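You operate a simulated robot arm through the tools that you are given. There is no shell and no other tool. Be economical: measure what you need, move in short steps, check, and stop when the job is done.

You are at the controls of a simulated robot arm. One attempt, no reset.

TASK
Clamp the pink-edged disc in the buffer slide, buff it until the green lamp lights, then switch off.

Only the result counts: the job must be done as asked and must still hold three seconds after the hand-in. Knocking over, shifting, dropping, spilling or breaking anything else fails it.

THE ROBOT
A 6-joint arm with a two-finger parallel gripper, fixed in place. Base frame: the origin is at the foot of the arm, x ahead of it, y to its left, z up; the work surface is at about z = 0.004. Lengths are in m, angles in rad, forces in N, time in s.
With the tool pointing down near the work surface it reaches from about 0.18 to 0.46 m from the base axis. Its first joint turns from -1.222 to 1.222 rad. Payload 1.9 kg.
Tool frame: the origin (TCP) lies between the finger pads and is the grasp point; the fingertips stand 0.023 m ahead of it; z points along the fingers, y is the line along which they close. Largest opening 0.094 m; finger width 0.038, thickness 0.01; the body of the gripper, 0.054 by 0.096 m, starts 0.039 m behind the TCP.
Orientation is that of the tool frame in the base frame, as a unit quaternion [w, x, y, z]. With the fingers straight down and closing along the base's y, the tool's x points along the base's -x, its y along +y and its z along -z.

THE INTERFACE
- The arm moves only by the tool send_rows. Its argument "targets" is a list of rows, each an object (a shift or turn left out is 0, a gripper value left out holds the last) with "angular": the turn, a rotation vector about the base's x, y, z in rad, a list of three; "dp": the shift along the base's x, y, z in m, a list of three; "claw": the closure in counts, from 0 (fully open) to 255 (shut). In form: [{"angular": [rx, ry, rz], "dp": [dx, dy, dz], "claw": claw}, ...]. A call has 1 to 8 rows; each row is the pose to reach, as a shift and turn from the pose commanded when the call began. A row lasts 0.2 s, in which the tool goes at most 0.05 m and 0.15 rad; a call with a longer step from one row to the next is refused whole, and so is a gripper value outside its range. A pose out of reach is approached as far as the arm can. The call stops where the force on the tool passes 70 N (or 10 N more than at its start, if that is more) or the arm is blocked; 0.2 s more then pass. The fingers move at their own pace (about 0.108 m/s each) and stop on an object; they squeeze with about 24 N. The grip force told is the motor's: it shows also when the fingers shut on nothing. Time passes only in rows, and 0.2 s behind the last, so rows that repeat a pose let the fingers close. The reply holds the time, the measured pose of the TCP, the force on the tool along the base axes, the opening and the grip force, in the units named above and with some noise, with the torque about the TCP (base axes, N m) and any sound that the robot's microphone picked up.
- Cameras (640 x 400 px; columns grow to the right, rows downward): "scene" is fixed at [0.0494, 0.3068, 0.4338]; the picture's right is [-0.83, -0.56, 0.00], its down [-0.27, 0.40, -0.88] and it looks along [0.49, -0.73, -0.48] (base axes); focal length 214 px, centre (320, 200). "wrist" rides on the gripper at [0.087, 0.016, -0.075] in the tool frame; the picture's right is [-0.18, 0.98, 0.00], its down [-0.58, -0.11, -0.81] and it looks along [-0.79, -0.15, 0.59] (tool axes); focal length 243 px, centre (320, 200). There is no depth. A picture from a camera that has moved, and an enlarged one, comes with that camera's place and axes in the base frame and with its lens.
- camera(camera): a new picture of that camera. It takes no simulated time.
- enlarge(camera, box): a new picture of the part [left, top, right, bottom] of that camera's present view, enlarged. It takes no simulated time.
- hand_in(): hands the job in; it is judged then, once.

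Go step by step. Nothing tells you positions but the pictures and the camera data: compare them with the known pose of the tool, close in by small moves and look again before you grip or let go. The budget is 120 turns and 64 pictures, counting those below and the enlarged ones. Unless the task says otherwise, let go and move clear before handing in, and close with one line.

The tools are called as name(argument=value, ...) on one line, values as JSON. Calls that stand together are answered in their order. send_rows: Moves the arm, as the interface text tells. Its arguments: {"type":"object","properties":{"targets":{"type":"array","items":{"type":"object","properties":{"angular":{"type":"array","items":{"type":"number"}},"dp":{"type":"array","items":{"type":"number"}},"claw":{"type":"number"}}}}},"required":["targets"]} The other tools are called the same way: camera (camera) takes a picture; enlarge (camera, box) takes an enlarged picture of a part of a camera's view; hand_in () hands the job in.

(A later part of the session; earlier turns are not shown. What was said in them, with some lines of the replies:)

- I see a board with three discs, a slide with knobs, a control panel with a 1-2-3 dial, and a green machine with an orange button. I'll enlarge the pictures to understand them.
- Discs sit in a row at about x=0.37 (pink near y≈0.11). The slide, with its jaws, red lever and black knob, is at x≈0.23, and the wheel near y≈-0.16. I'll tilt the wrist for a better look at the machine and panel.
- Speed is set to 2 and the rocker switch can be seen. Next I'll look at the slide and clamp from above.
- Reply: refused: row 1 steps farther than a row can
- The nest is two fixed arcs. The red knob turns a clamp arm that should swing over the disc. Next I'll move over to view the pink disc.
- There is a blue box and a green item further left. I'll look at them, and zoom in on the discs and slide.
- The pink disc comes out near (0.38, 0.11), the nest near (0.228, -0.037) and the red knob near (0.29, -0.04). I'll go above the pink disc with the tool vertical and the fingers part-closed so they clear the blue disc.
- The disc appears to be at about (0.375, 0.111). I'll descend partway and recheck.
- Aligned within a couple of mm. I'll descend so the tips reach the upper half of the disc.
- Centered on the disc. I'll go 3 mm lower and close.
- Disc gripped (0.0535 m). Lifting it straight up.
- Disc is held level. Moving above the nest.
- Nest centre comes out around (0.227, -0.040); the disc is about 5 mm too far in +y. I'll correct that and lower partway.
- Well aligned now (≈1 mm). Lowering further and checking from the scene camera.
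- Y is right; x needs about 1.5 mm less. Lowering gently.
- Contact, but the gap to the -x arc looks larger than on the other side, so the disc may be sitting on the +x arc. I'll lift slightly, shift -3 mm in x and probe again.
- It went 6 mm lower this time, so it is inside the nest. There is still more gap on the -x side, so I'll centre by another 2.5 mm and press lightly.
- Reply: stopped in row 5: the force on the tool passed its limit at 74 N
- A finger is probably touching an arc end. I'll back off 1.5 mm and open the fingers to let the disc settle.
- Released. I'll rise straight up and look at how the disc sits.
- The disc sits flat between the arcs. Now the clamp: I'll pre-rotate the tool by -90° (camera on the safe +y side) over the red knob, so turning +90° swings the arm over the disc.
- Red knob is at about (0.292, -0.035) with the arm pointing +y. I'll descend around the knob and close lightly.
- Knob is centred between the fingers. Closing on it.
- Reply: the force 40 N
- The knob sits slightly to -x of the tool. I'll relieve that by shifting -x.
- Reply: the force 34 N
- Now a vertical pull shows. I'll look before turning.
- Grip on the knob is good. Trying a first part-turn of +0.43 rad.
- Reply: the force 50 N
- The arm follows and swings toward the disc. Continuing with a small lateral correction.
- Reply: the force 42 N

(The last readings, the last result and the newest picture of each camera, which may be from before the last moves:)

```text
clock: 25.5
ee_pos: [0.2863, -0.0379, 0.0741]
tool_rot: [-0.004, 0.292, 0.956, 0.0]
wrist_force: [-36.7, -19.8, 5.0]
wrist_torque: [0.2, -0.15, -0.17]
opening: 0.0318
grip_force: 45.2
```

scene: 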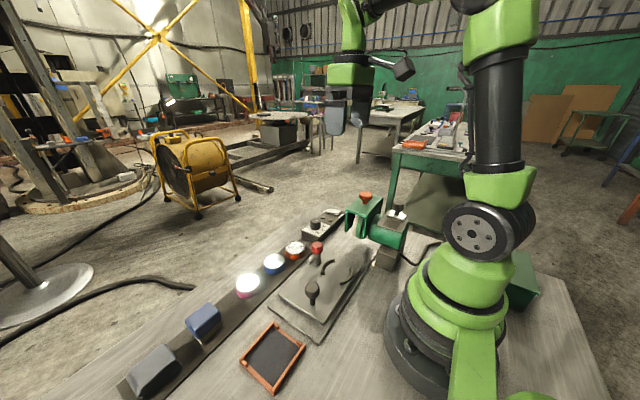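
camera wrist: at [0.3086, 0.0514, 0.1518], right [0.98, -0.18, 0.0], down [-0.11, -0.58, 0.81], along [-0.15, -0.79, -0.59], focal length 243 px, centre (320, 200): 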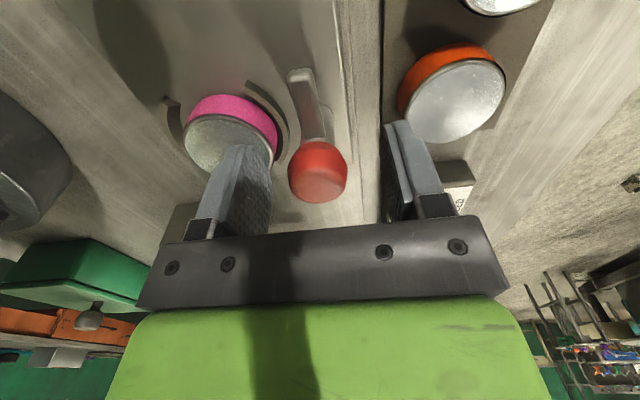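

send_rows(targets=[{"angular": [0, 0, 0.14], "dp": [-0.001, -0.001, 0]}, {"angular": [0, 0, 0.28], "dp": [-0.002, -0.001, 0]}, {"angular": [0, 0, 0.42], "dp": [-0.002, -0.001, 0]}, {"angular": [0, 0, 0.42], "dp": [-0.002, -0.001, 0]}])

enlarge(camera="scene", box=[290, 225, 370, 285])

```text
clock: 26.5
ee_pos: [0.2876, -0.0401, 0.0751]
tool_rot: [0.004, 0.086, 0.996, 0.0]
wrist_force: [-10.5, -54.5, -12.4]
wrist_torque: [-0.63, 0.19, -0.14]
opening: 0.0315
grip_force: 45.2
```

```text
6.67 times, centred on (330, 255) of scene
camera zoom: at [0.0495, 0.3068, 0.4338], right [-0.83, -0.56, 0.0], down [-0.27, 0.4, -0.88], along [0.49, -0.73, -0.48], focal length 1430 px, centre (253, -167)
```

zoom: 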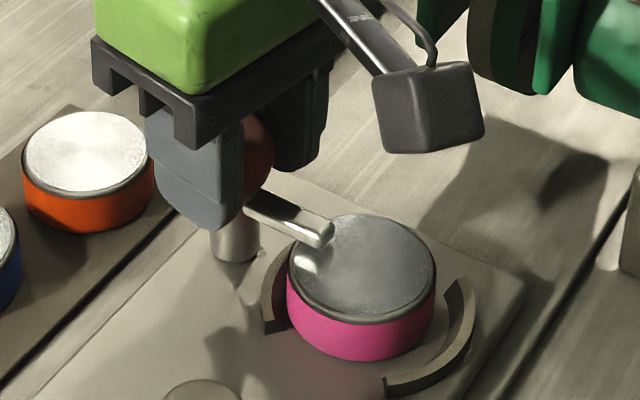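

The arm is over the disc's edge. I'll finish the quarter turn until it stops, relieving the y force.

send_rows(targets=[{"dp": [0, -0.003, 0]}, {"angular": [0, 0, 0.1], "dp": [0, -0.003, 0]}, {"angular": [0, 0, 0.2], "dp": [0, -0.003, 0]}, {"angular": [0, 0, 0.2], "dp": [0, -0.003, 0]}])

```text
clock: 27.5
ee_pos: [0.2869, -0.04, 0.0759]
tool_rot: [0.003, -0.015, 1.0, 0.001]
wrist_force: [4.2, 2.5, 6.0]
wrist_torque: [-0.23, 0.6, -0.56]
opening: 0.032
grip_force: 45.2
```

send_rows(targets=[{"angular": [0, 0, 0.1]}, {"angular": [0, 0, 0.15]}, {"angular": [0, 0, 0.15]}])

enlarge(camera="scene", box=[290, 225, 370, 285])

```text
clock: 28.3
ee_pos: [0.286, -0.0405, 0.0748]
tool_rot: [0.001, -0.09, 0.996, 0.0]
wrist_force: [-0.5, 0.0, -7.1]
wrist_torque: [-0.13, -0.08, -0.21]
opening: 0.0313
grip_force: 44.5
```

```text
6.67 times, centred on (330, 255) of scene
camera zoom: at [0.0494, 0.3068, 0.4338], right [-0.83, -0.56, 0.0], down [-0.27, 0.4, -0.88], along [0.49, -0.73, -0.48], focal length 1430 px, centre (253, -167)
```

zoom: 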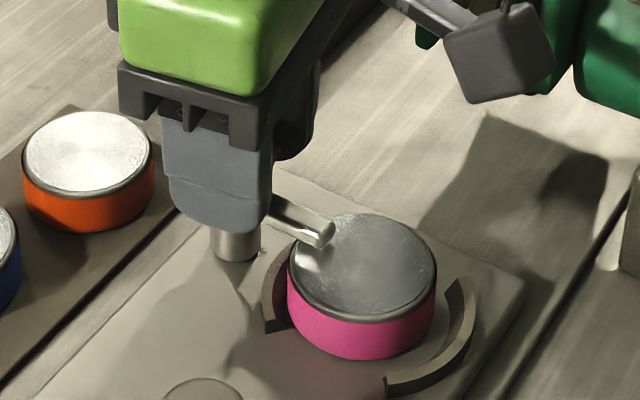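

The arm has reached its stop over the disc (the fingers now slip on the knob). I'll release and rise, then go for the ON/OFF switch.

send_rows(targets=[{"dp": [0, 0, 0], "claw": 120}, {"dp": [0, 0, 0], "claw": 90}, {"dp": [0, 0, 0.03]}, {"dp": [0, 0, 0.07]}, {"dp": [0.02, 0, 0.11]}, {"dp": [0.02, 0, 0.11]}])

enlarge(camera="scene", box=[280, 190, 400, 290])

```text
clock: 29.7
ee_pos: [0.3075, -0.0412, 0.1855]
tool_rot: [0.001, -0.09, 0.996, 0.001]
wrist_force: [-0.3, 1.0, -0.6]
wrist_torque: [0.0, 0.03, 0.0]
opening: 0.0608
grip_force: 0.0
```

```text
4.00 times, centred on (340, 240) of scene
camera zoom: at [0.0494, 0.3068, 0.4338], right [-0.83, -0.56, 0.0], down [-0.27, 0.4, -0.88], along [0.49, -0.73, -0.48], focal length 858 px, centre (240, 40)
```

zoom: 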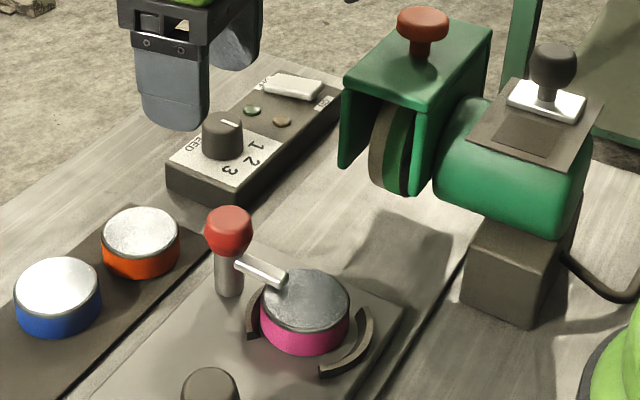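

Disc is clamped under the arm. Now I'll move over the rocker's ON end (toward the base, about (0.35, -0.258)), turning the tool -90° with the fingers shut.

send_rows(targets=[{"angular": [0, 0, -0.145], "dp": [0.02, -0.01, 0.01], "claw": 255}, {"angular": [0, 0, -0.29], "dp": [0.045, -0.03, 0.01]}, {"angular": [0, 0, -0.435], "dp": [0.05, -0.06, 0.01]}, {"angular": [0, 0, -0.58], "dp": [0.05, -0.1, 0.01]}, {"angular": [0, 0, -0.725], "dp": [0.05, -0.14, 0.01]}, {"angular": [0, 0, -0.87], "dp": [0.05, -0.18, 0.01]}, {"angular": [0, 0, -1.015], "dp": [0.045, -0.21, 0.01]}, {"angular": [0, 0, -1.16], "dp": [0.045, -0.217, 0]}])

send_rows(targets=[{"angular": [0, 0, -0.145], "dp": [0, 0, -0.02]}, {"angular": [0, 0, -0.29], "dp": [0, 0, -0.04]}, {"angular": [0, 0, -0.435], "dp": [0, 0, -0.06]}, {"angular": [0, 0, -0.58], "dp": [0, 0, -0.075]}, {"angular": [0, 0, -0.58], "dp": [0, 0, -0.075]}])

camera(camera="wrist")

```text
clock: 31.5
ee_pos: [0.3527, -0.2601, 0.1854]
tool_rot: [0.002, 0.473, 0.881, 0.0]
wrist_force: [0.2, -0.4, -0.5]
wrist_torque: [-0.02, 0.01, 0.03]
opening: 0.0
grip_force: 23.9
```

```text
clock: 32.7
ee_pos: [0.3527, -0.2587, 0.1088]
tool_rot: [0.002, 0.704, 0.711, 0.0]
wrist_force: [-0.7, -0.3, -0.4]
wrist_torque: [0.03, -0.01, 0.01]
opening: 0.0
grip_force: 23.6
```

```text
17 pictures are left
camera wrist: at [0.3684, -0.1724, 0.1822], right [0.98, -0.18, 0.0], down [-0.11, -0.58, 0.81], along [-0.14, -0.8, -0.59], focal length 243 px, centre (320, 200)
```

wrist: 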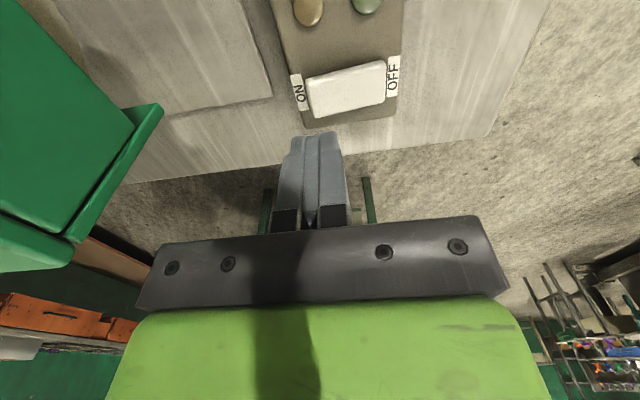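

Rocker spans x≈0.350 (ON) to 0.392 (OFF), y≈-0.252. I'll press down on the ON end near x=0.356.

send_rows(targets=[{"dp": [0.003, 0.006, -0.015]}, {"dp": [0.003, 0.006, -0.03]}, {"dp": [0.003, 0.006, -0.038]}, {"dp": [0.003, 0.006, -0.042]}, {"dp": [0.003, 0.006, -0.046]}])

```text
clock: 33.9
ee_pos: [0.3555, -0.2507, 0.0641]
tool_rot: [0.001, 0.704, 0.711, 0.0]
wrist_force: [-0.6, -0.3, 0.6]
wrist_torque: [0.02, 0.0, 0.02]
opening: 0.0
grip_force: 24.1
```

No contact yet; going lower in small steps.

send_rows(targets=[{"dp": [0, 0, -0.004]}, {"dp": [0, 0, -0.008]}, {"dp": [0, 0, -0.01]}, {"dp": [0, 0, -0.01]}])

```text
clock: 34.5
ee_pos: [0.3559, -0.2522, 0.0617]
tool_rot: [-0.001, 0.706, 0.708, 0.0]
wrist_force: [-9.1, 4.4, 12.2]
wrist_torque: [-0.02, 0.08, -0.03]
opening: 0.0
grip_force: 24.6
stopped in row 2: the force on the tool passed its limit at 88 N (the readings are from after the stop); the commanded pose is now the measured one
```

Contact at tip z≈0.038. Checking the switch and lamps.

send_rows(targets=[{"dp": [0, 0, 0.015]}, {"dp": [0, 0, 0.03]}, {"dp": [0, 0, 0.03]}])

enlarge(camera="wrist", box=[220, 0, 460, 150])

```text
clock: 35.3
ee_pos: [0.3554, -0.2524, 0.0906]
tool_rot: [-0.001, 0.706, 0.708, 0.001]
wrist_force: [0.0, 0.8, -0.5]
wrist_torque: [0.0, -0.04, -0.03]
opening: 0.0003
grip_force: 24.4
```

```text
2.67 times, centred on (340, 75) of wrist
camera zoom: at [0.3713, -0.1659, 0.1651], right [0.98, -0.18, 0.0], down [-0.11, -0.58, 0.81], along [-0.14, -0.79, -0.59], focal length 647 px, centre (267, 533)
```

zoom: 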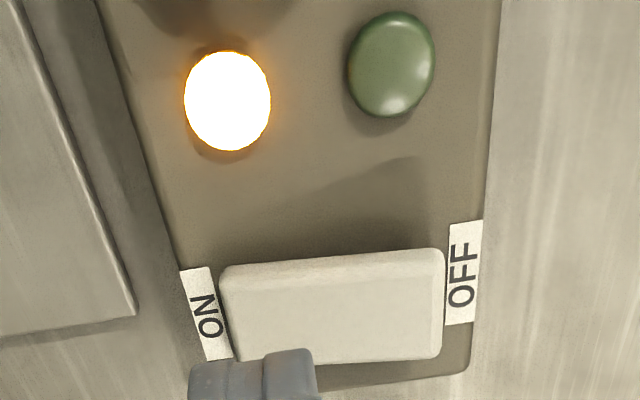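

Amber lamp is lit, so power is on. Now I'll raise, return to the default orientation and go to the slide's black knob at about (0.228, 0.065).

send_rows(targets=[{"dp": [0, 0, 0.045]}, {"dp": [0, 0.005, 0.09]}, {"angular": [0, 0, 0.145], "dp": [0, 0.045, 0.1]}, {"angular": [0, 0, 0.29], "dp": [0, 0.09, 0.1]}, {"angular": [0, 0, 0.435], "dp": [0, 0.135, 0.1]}, {"angular": [0, 0, 0.58], "dp": [0, 0.18, 0.1]}, {"angular": [0, 0, 0.725], "dp": [-0.02, 0.22, 0.1]}, {"angular": [0, 0, 0.87], "dp": [-0.045, 0.26, 0.1]}])

send_rows(targets=[{"angular": [0, 0, 0.14], "dp": [-0.02, 0.02, 0], "claw": 70}, {"angular": [0, 0, 0.28], "dp": [-0.045, 0.045, 0]}, {"angular": [0, 0, 0.42], "dp": [-0.07, 0.057, -0.01]}, {"angular": [0, 0, 0.56], "dp": [-0.083, 0.057, -0.03]}, {"angular": [0, 0, 0.7], "dp": [-0.083, 0.057, -0.05]}, {"angular": [0, 0, 0.7], "dp": [-0.083, 0.057, -0.05]}])

camera(camera="wrist")

```text
clock: 37.1
ee_pos: [0.3107, 0.0085, 0.1927]
tool_rot: [0.0, 0.341, 0.94, 0.001]
wrist_force: [0.0, -0.3, -0.9]
wrist_torque: [0.02, 0.03, 0.04]
opening: 0.0
grip_force: 23.9
```

```text
clock: 38.5
ee_pos: [0.2265, 0.0649, 0.1411]
tool_rot: [-0.002, -0.003, 1.0, 0.0]
wrist_force: [-0.2, 1.3, -0.7]
wrist_torque: [-0.02, 0.02, 0.0]
opening: 0.0682
grip_force: 0.1
```

```text
15 pictures are left
camera wrist: at [0.1413, 0.0808, 0.2152], right [0.18, 0.98, 0.0], down [0.58, -0.11, 0.81], along [0.79, -0.14, -0.59], focal length 243 px, centre (320, 200)
```

wrist: 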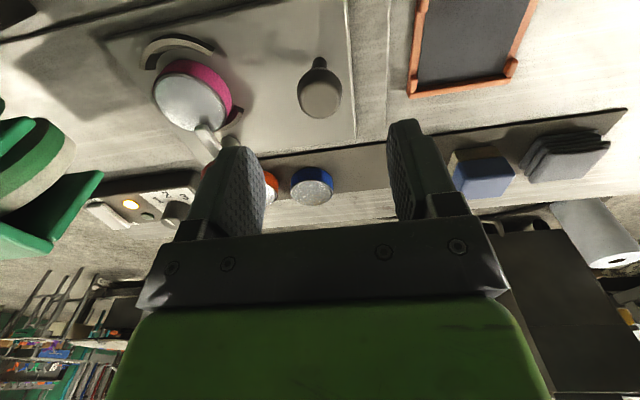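

Knob is at (0.226, 0.066), right below. Descending and gripping it.

send_rows(targets=[{"dp": [0, 0.001, -0.03]}, {"dp": [0, 0.001, -0.055]}, {"dp": [0, 0.001, -0.07]}, {"dp": [0, 0.001, -0.07], "claw": 120}, {"dp": [0, 0.001, -0.07], "claw": 180}, {"dp": [0, 0.001, -0.07], "claw": 190}, {"dp": [0, 0.001, -0.07], "claw": 190}])

```text
clock: 40.1
ee_pos: [0.2261, 0.0662, 0.071]
tool_rot: [-0.001, -0.002, 1.0, 0.0]
wrist_force: [6.2, -22.1, -7.6]
wrist_torque: [-0.17, -0.06, 0.0]
opening: 0.0336
grip_force: 11.0
```

Knob held. Pushing the slide toward the wheel (-y) in small steps.

send_rows(targets=[{"dp": [0, -0.01, 0]}, {"dp": [0, -0.02, 0]}, {"dp": [0, -0.03, 0]}, {"dp": [0, -0.04, 0]}, {"dp": [0, -0.04, 0]}])

```text
clock: 41.3
ee_pos: [0.2274, 0.0253, 0.072]
tool_rot: [-0.002, -0.002, 1.0, 0.001]
wrist_force: [-4.2, 0.4, -29.0]
wrist_torque: [-0.31, -0.25, 0.15]
opening: 0.0319
grip_force: 45.0
```

send_rows(targets=[{"dp": [0, -0.01, 0]}, {"dp": [0, -0.02, 0]}, {"dp": [0, -0.03, 0]}, {"dp": [0, -0.04, 0]}, {"dp": [0, -0.045, 0]}, {"dp": [0, -0.045, 0]}])

enlarge(camera="scene", box=[300, 180, 430, 280])

```text
clock: 42.7
ee_pos: [0.227, -0.018, 0.0705]
tool_rot: [-0.001, 0.0, 1.0, 0.0]
wrist_force: [-17.0, 0.2, 33.2]
wrist_torque: [-0.26, 0.28, -0.14]
opening: 0.032
grip_force: 44.8
```

```text
4.00 times, centred on (365, 230) of scene
camera zoom: at [0.0493, 0.3068, 0.4338], right [-0.83, -0.56, 0.0], down [-0.27, 0.4, -0.88], along [0.49, -0.73, -0.48], focal length 858 px, centre (140, 80)
```

zoom: 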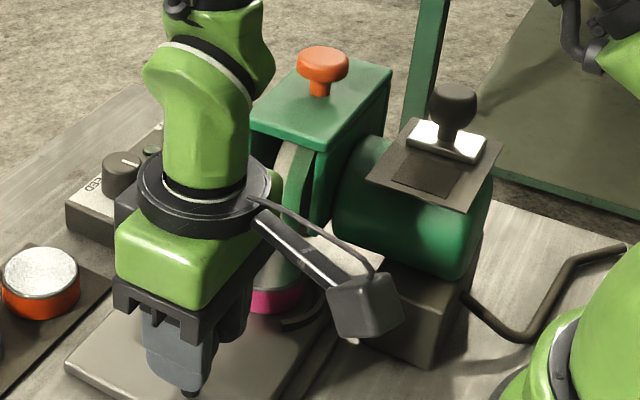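

The disc is getting to the wheel. Continuing slowly.

send_rows(targets=[{"dp": [0, -0.005, 0]}, {"dp": [0, -0.01, 0]}, {"dp": [0, -0.015, 0]}, {"dp": [0, -0.015, 0]}])

camera(camera="wrist")

```text
clock: 43.7
ee_pos: [0.2278, -0.0333, 0.0693]
tool_rot: [0.0, -0.002, 1.0, 0.0]
wrist_force: [-20.1, 0.5, 32.7]
wrist_torque: [-0.39, 0.08, 0.03]
opening: 0.0318
grip_force: 44.6
```

```text
13 pictures are left
camera wrist: at [0.1411, -0.0183, 0.1447], right [0.18, 0.98, 0.0], down [0.58, -0.11, 0.81], along [0.79, -0.15, -0.59], focal length 243 px, centre (320, 200)
```

wrist: 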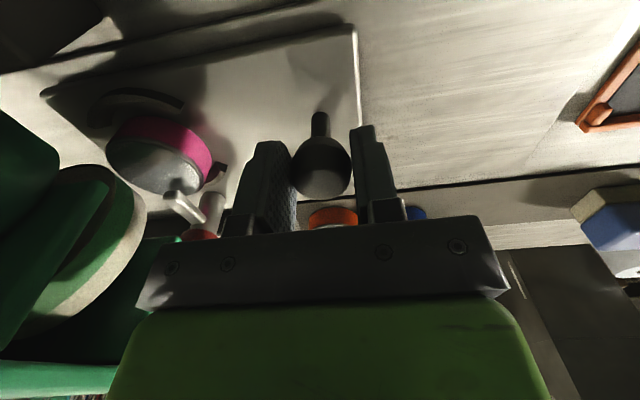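

No resistance yet; disc at y≈-0.134, the wheel further on. Continuing.

send_rows(targets=[{"dp": [0, -0.005, 0]}, {"dp": [0, -0.01, 0]}, {"dp": [0, -0.015, 0]}, {"dp": [0, -0.015, 0]}])

```text
clock: 44.7
ee_pos: [0.2275, -0.0497, 0.0699]
tool_rot: [-0.002, -0.002, 1.0, 0.001]
wrist_force: [-17.5, -0.3, 35.0]
wrist_torque: [-0.35, 0.13, 0.04]
opening: 0.0319
grip_force: 45.7
```

send_rows(targets=[{"dp": [0, -0.004, 0]}, {"dp": [0, -0.008, 0]}, {"dp": [0, -0.01, 0]}, {"dp": [0, -0.01, 0]}])

camera(camera="scene")

```text
clock: 45.7
ee_pos: [0.2277, -0.0577, 0.0708]
tool_rot: [-0.001, -0.002, 1.0, 0.0]
wrist_force: [-5.5, 0.2, -7.8]
wrist_torque: [-0.32, 0.63, 0.12]
opening: 0.0316
grip_force: 45.2
```

```text
12 pictures are left
```

scene: 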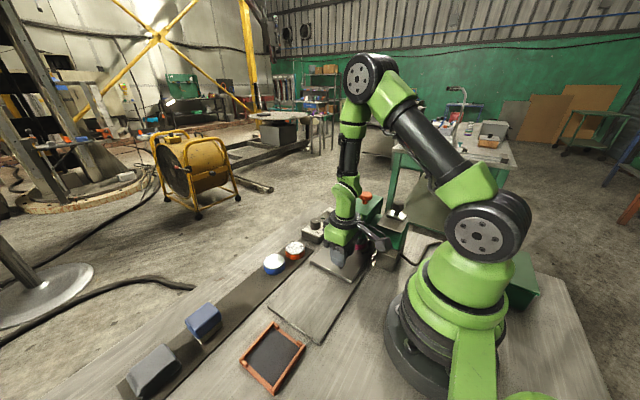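

send_rows(targets=[{"dp": [0, -0.004, 0]}, {"dp": [0, -0.007, 0]}, {"dp": [0, -0.007, 0]}])

enlarge(camera="scene", box=[290, 180, 410, 280])

```text
clock: 46.5
ee_pos: [0.2289, -0.0656, 0.071]
tool_rot: [0.0, -0.002, 1.0, 0.0]
wrist_force: [-8.5, 0.9, 2.6]
wrist_torque: [-0.33, 0.21, 0.15]
opening: 0.0318
grip_force: 45.3
```

```text
4.00 times, centred on (350, 230) of scene
camera zoom: at [0.0494, 0.3068, 0.4338], right [-0.83, -0.56, 0.0], down [-0.27, 0.4, -0.88], along [0.49, -0.73, -0.48], focal length 858 px, centre (200, 80)
```

zoom: 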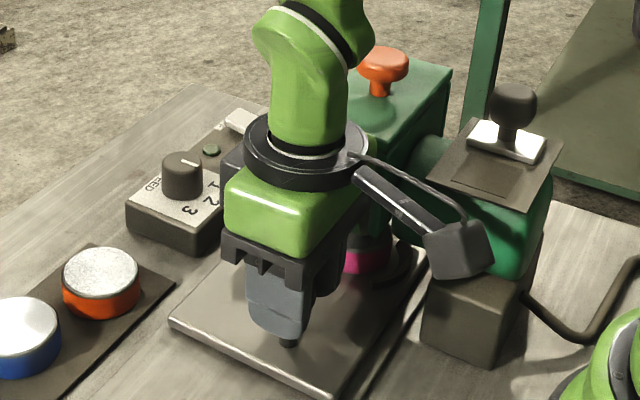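

The disc should now be under the wheel at y≈-0.17; the green lamp is still unlit. I'll dwell and see.

send_rows(targets=[{"dp": [0, 0, 0]}, {"dp": [0, 0, 0]}, {"dp": [0, 0, 0]}, {"dp": [0, 0, 0]}, {"dp": [0, 0, 0]}, {"dp": [0, 0, 0]}, {"dp": [0, 0, 0]}, {"dp": [0, 0, 0]}])

camera(camera="wrist")

```text
clock: 48.3
ee_pos: [0.2276, -0.0664, 0.072]
tool_rot: [-0.001, -0.002, 1.0, 0.0]
wrist_force: [-10.5, -0.4, 10.3]
wrist_torque: [-0.36, 0.06, 0.01]
opening: 0.0319
grip_force: 45.0
```

```text
10 pictures are left
camera wrist: at [0.1412, -0.0502, 0.1444], right [0.18, 0.98, 0.0], down [0.58, -0.11, 0.81], along [0.79, -0.15, -0.59], focal length 243 px, centre (320, 200)
```

wrist: 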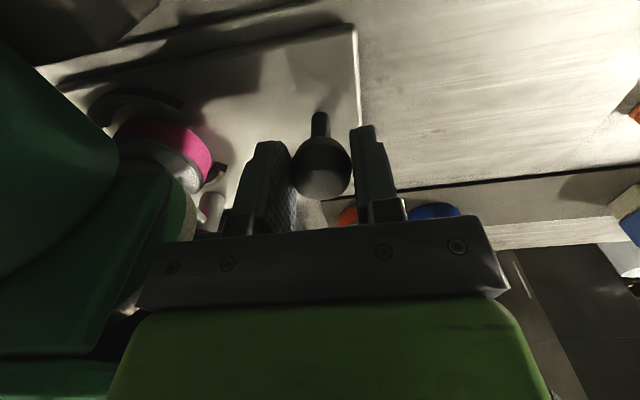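

The wheel axis is likely nearer y≈-0.19, but the hand would then near the guard. I'll let go, rise, and push the knob from behind with closed fingers, which leaves more clearance.

send_rows(targets=[{"dp": [0, 0, 0], "claw": 100}, {"dp": [0, 0, 0], "claw": 100}, {"dp": [0, 0, 0.03]}, {"dp": [0, 0, 0.055]}, {"dp": [0, 0.034, 0.055], "claw": 255}, {"dp": [0, 0.034, 0.055]}, {"dp": [0, 0.034, 0.03]}, {"dp": [0, 0.034, 0.002]}])

send_rows(targets=[{"dp": [0, -0.004, 0]}, {"dp": [0, -0.008, 0]}, {"dp": [0, -0.012, 0]}, {"dp": [0, -0.016, 0]}, {"dp": [0, -0.02, 0]}, {"dp": [0, -0.02, 0]}])

```text
clock: 50.1
ee_pos: [0.2278, -0.0316, 0.0718]
tool_rot: [0.0, -0.002, 1.0, 0.0]
wrist_force: [-0.1, -0.7, 0.4]
wrist_torque: [-0.02, 0.0, 0.03]
opening: 0.0001
grip_force: 24.3
```

```text
clock: 51.4
ee_pos: [0.2265, -0.0503, 0.0706]
tool_rot: [-0.001, -0.007, 1.0, 0.001]
wrist_force: [4.3, 22.6, 0.6]
wrist_torque: [0.3, -0.04, 0.09]
opening: 0.0
grip_force: 24.3
stopped in row 6: the force on the tool passed its limit at 76 N (the readings are from after the stop); the commanded pose is now the measured one
```

The slide hit a stop about 1 cm further. I'll hold and check the lamp.

send_rows(targets=[{"dp": [0, 0, 0]}, {"dp": [0, 0, 0]}, {"dp": [0, 0, 0]}, {"dp": [0, 0, 0]}, {"dp": [0, 0, 0]}])

enlarge(camera="scene", box=[290, 180, 410, 280])

```text
clock: 52.6
ee_pos: [0.2275, -0.0495, 0.0721]
tool_rot: [-0.001, -0.006, 1.0, 0.001]
wrist_force: [6.6, 46.8, 1.2]
wrist_torque: [0.58, -0.08, 0.22]
opening: 0.0
grip_force: 24.5
```

```text
4.00 times, centred on (350, 230) of scene
camera zoom: at [0.0494, 0.3068, 0.4339], right [-0.83, -0.56, 0.0], down [-0.27, 0.4, -0.88], along [0.49, -0.73, -0.48], focal length 858 px, centre (200, 80)
```

zoom: 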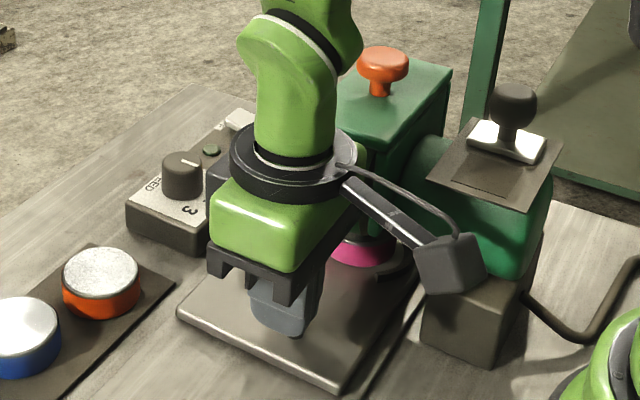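

Green not lit yet. I'll dwell longer while holding with less force.

send_rows(targets=[{"dp": [0, 0.001, 0]}, {"dp": [0, 0.001, 0]}, {"dp": [0, 0.001, 0]}, {"dp": [0, 0.001, 0]}, {"dp": [0, 0.001, 0]}, {"dp": [0, 0.001, 0]}, {"dp": [0, 0.001, 0]}, {"dp": [0, 0.001, 0]}])

send_rows(targets=[{"dp": [0, 0, 0]}, {"dp": [0, 0, 0]}, {"dp": [0, 0, 0]}, {"dp": [0, 0, 0]}, {"dp": [0, 0, 0]}, {"dp": [0, 0, 0]}, {"dp": [0, 0, 0]}, {"dp": [0, 0, 0]}])

enlarge(camera="scene", box=[320, 190, 400, 260])

```text
clock: 54.4
ee_pos: [0.2272, -0.0506, 0.0724]
tool_rot: [0.0, -0.006, 1.0, 0.001]
wrist_force: [-0.6, 1.2, -1.0]
wrist_torque: [-0.03, -0.01, 0.0]
opening: 0.0001
grip_force: 24.1
```

```text
clock: 56.2
ee_pos: [0.227, -0.0488, 0.072]
tool_rot: [-0.001, -0.007, 1.0, 0.0]
wrist_force: [0.4, -0.4, 0.3]
wrist_torque: [0.0, -0.03, 0.03]
opening: 0.0
grip_force: 24.5
```

```text
5.71 times, centred on (360, 225) of scene
camera zoom: at [0.0494, 0.3068, 0.4338], right [-0.83, -0.56, 0.0], down [-0.27, 0.4, -0.88], along [0.49, -0.73, -0.48], focal length 1226 px, centre (91, 57)
```

zoom: 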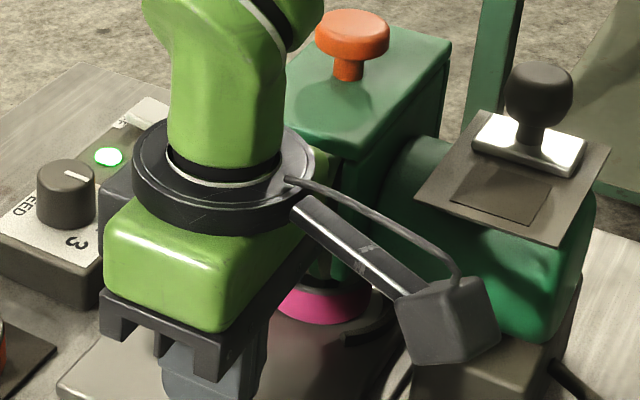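

Green lamp is lit. Going straight to the switch to turn it off.

send_rows(targets=[{"dp": [0, 0.004, 0.045]}, {"dp": [0.02, 0.004, 0.085]}, {"angular": [0, 0, -0.148], "dp": [0.055, 0, 0.115]}, {"angular": [0, 0, -0.296], "dp": [0.1, 0, 0.115]}, {"angular": [0, 0, -0.444], "dp": [0.13, -0.03, 0.115]}, {"angular": [0, 0, -0.592], "dp": [0.14, -0.075, 0.115]}, {"angular": [0, 0, -0.74], "dp": [0.14, -0.12, 0.115]}, {"angular": [0, 0, -0.888], "dp": [0.14, -0.165, 0.115]}])

send_rows(targets=[{"angular": [0, 0, -0.148], "dp": [0.008, -0.02, -0.03]}, {"angular": [0, 0, -0.296], "dp": [0.017, -0.033, -0.06]}, {"angular": [0, 0, -0.44], "dp": [0.017, -0.033, -0.09]}, {"angular": [0, 0, -0.58], "dp": [0.017, -0.033, -0.105]}, {"angular": [0, 0, -0.68], "dp": [0.017, -0.033, -0.115]}])

send_rows(targets=[{"dp": [0, 0, -0.004]}, {"dp": [0, 0, -0.008]}, {"dp": [0, 0, -0.012]}, {"dp": [0, 0, -0.016]}, {"dp": [0, 0, -0.02]}])

```text
clock: 58.0
ee_pos: [0.3635, -0.212, 0.1888]
tool_rot: [-0.001, 0.426, 0.905, 0.001]
wrist_force: [0.6, -0.7, -0.3]
wrist_torque: [0.01, 0.02, -0.01]
opening: 0.0
grip_force: 23.8
```

```text
clock: 59.2
ee_pos: [0.3841, -0.247, 0.0723]
tool_rot: [-0.001, 0.703, 0.712, 0.001]
wrist_force: [0.0, -0.4, -0.2]
wrist_torque: [0.02, 0.0, 0.03]
opening: 0.0
grip_force: 23.9
```

```text
clock: 60.2
ee_pos: [0.3832, -0.248, 0.0604]
tool_rot: [-0.001, 0.706, 0.709, 0.003]
wrist_force: [-5.5, 3.3, 10.8]
wrist_torque: [-0.07, 0.24, -0.07]
opening: 0.0001
grip_force: 23.9
stopped in row 5: the force on the tool passed its limit at 82 N (the readings are from after the stop); the commanded pose is now the measured one
```

Pressed. I'll lift clear and verify that the switch is off.

send_rows(targets=[{"dp": [0, 0, 0.03]}, {"dp": [0, 0, 0.06]}, {"dp": [-0.01, 0, 0.08]}, {"dp": [-0.01, 0, 0.08]}])

enlarge(camera="wrist", box=[160, 0, 480, 150])

enlarge(camera="scene", box=[260, 180, 420, 300])

```text
clock: 61.2
ee_pos: [0.3746, -0.2471, 0.1398]
tool_rot: [0.001, 0.705, 0.709, 0.002]
wrist_force: [-0.6, -0.5, 0.5]
wrist_torque: [0.0, -0.03, 0.02]
opening: 0.0002
grip_force: 23.6
```

```text
2.00 times, centred on (320, 75) of wrist
camera zoom: at [0.3899, -0.1604, 0.2149], right [0.98, -0.18, 0.0], down [-0.11, -0.58, 0.8], along [-0.14, -0.79, -0.59], focal length 485 px, centre (320, 450)
```

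zoom: 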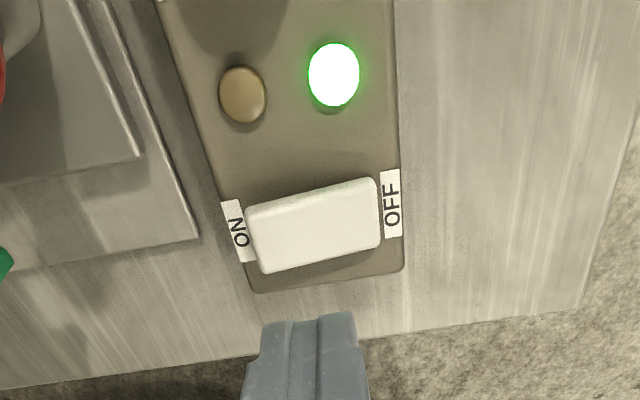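

```text
3.33 times, centred on (340, 240) of scene
camera zoom: at [0.0494, 0.3068, 0.4338], right [-0.83, -0.56, 0.0], down [-0.27, 0.4, -0.88], along [0.49, -0.73, -0.48], focal length 715 px, centre (253, 67)
```

zoom: 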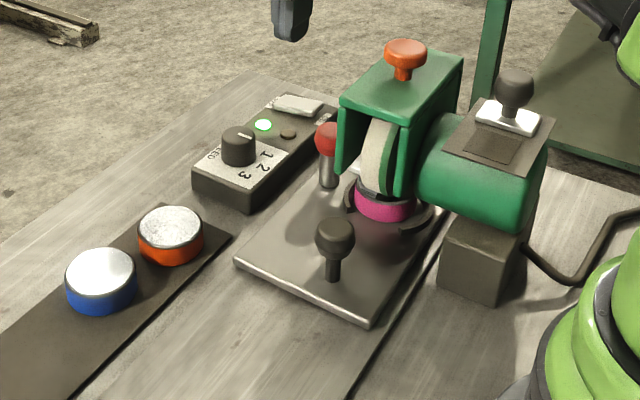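

The amber lamp is off, the green lamp stays lit, the disc is still clamped in the slide, and the arm is clear.

hand_in()

```text
The job is handed in.
```

I clamped the pink-edged disc in the slide, buffed it until the green lamp lit, then switched the buffer off and handed the job in.
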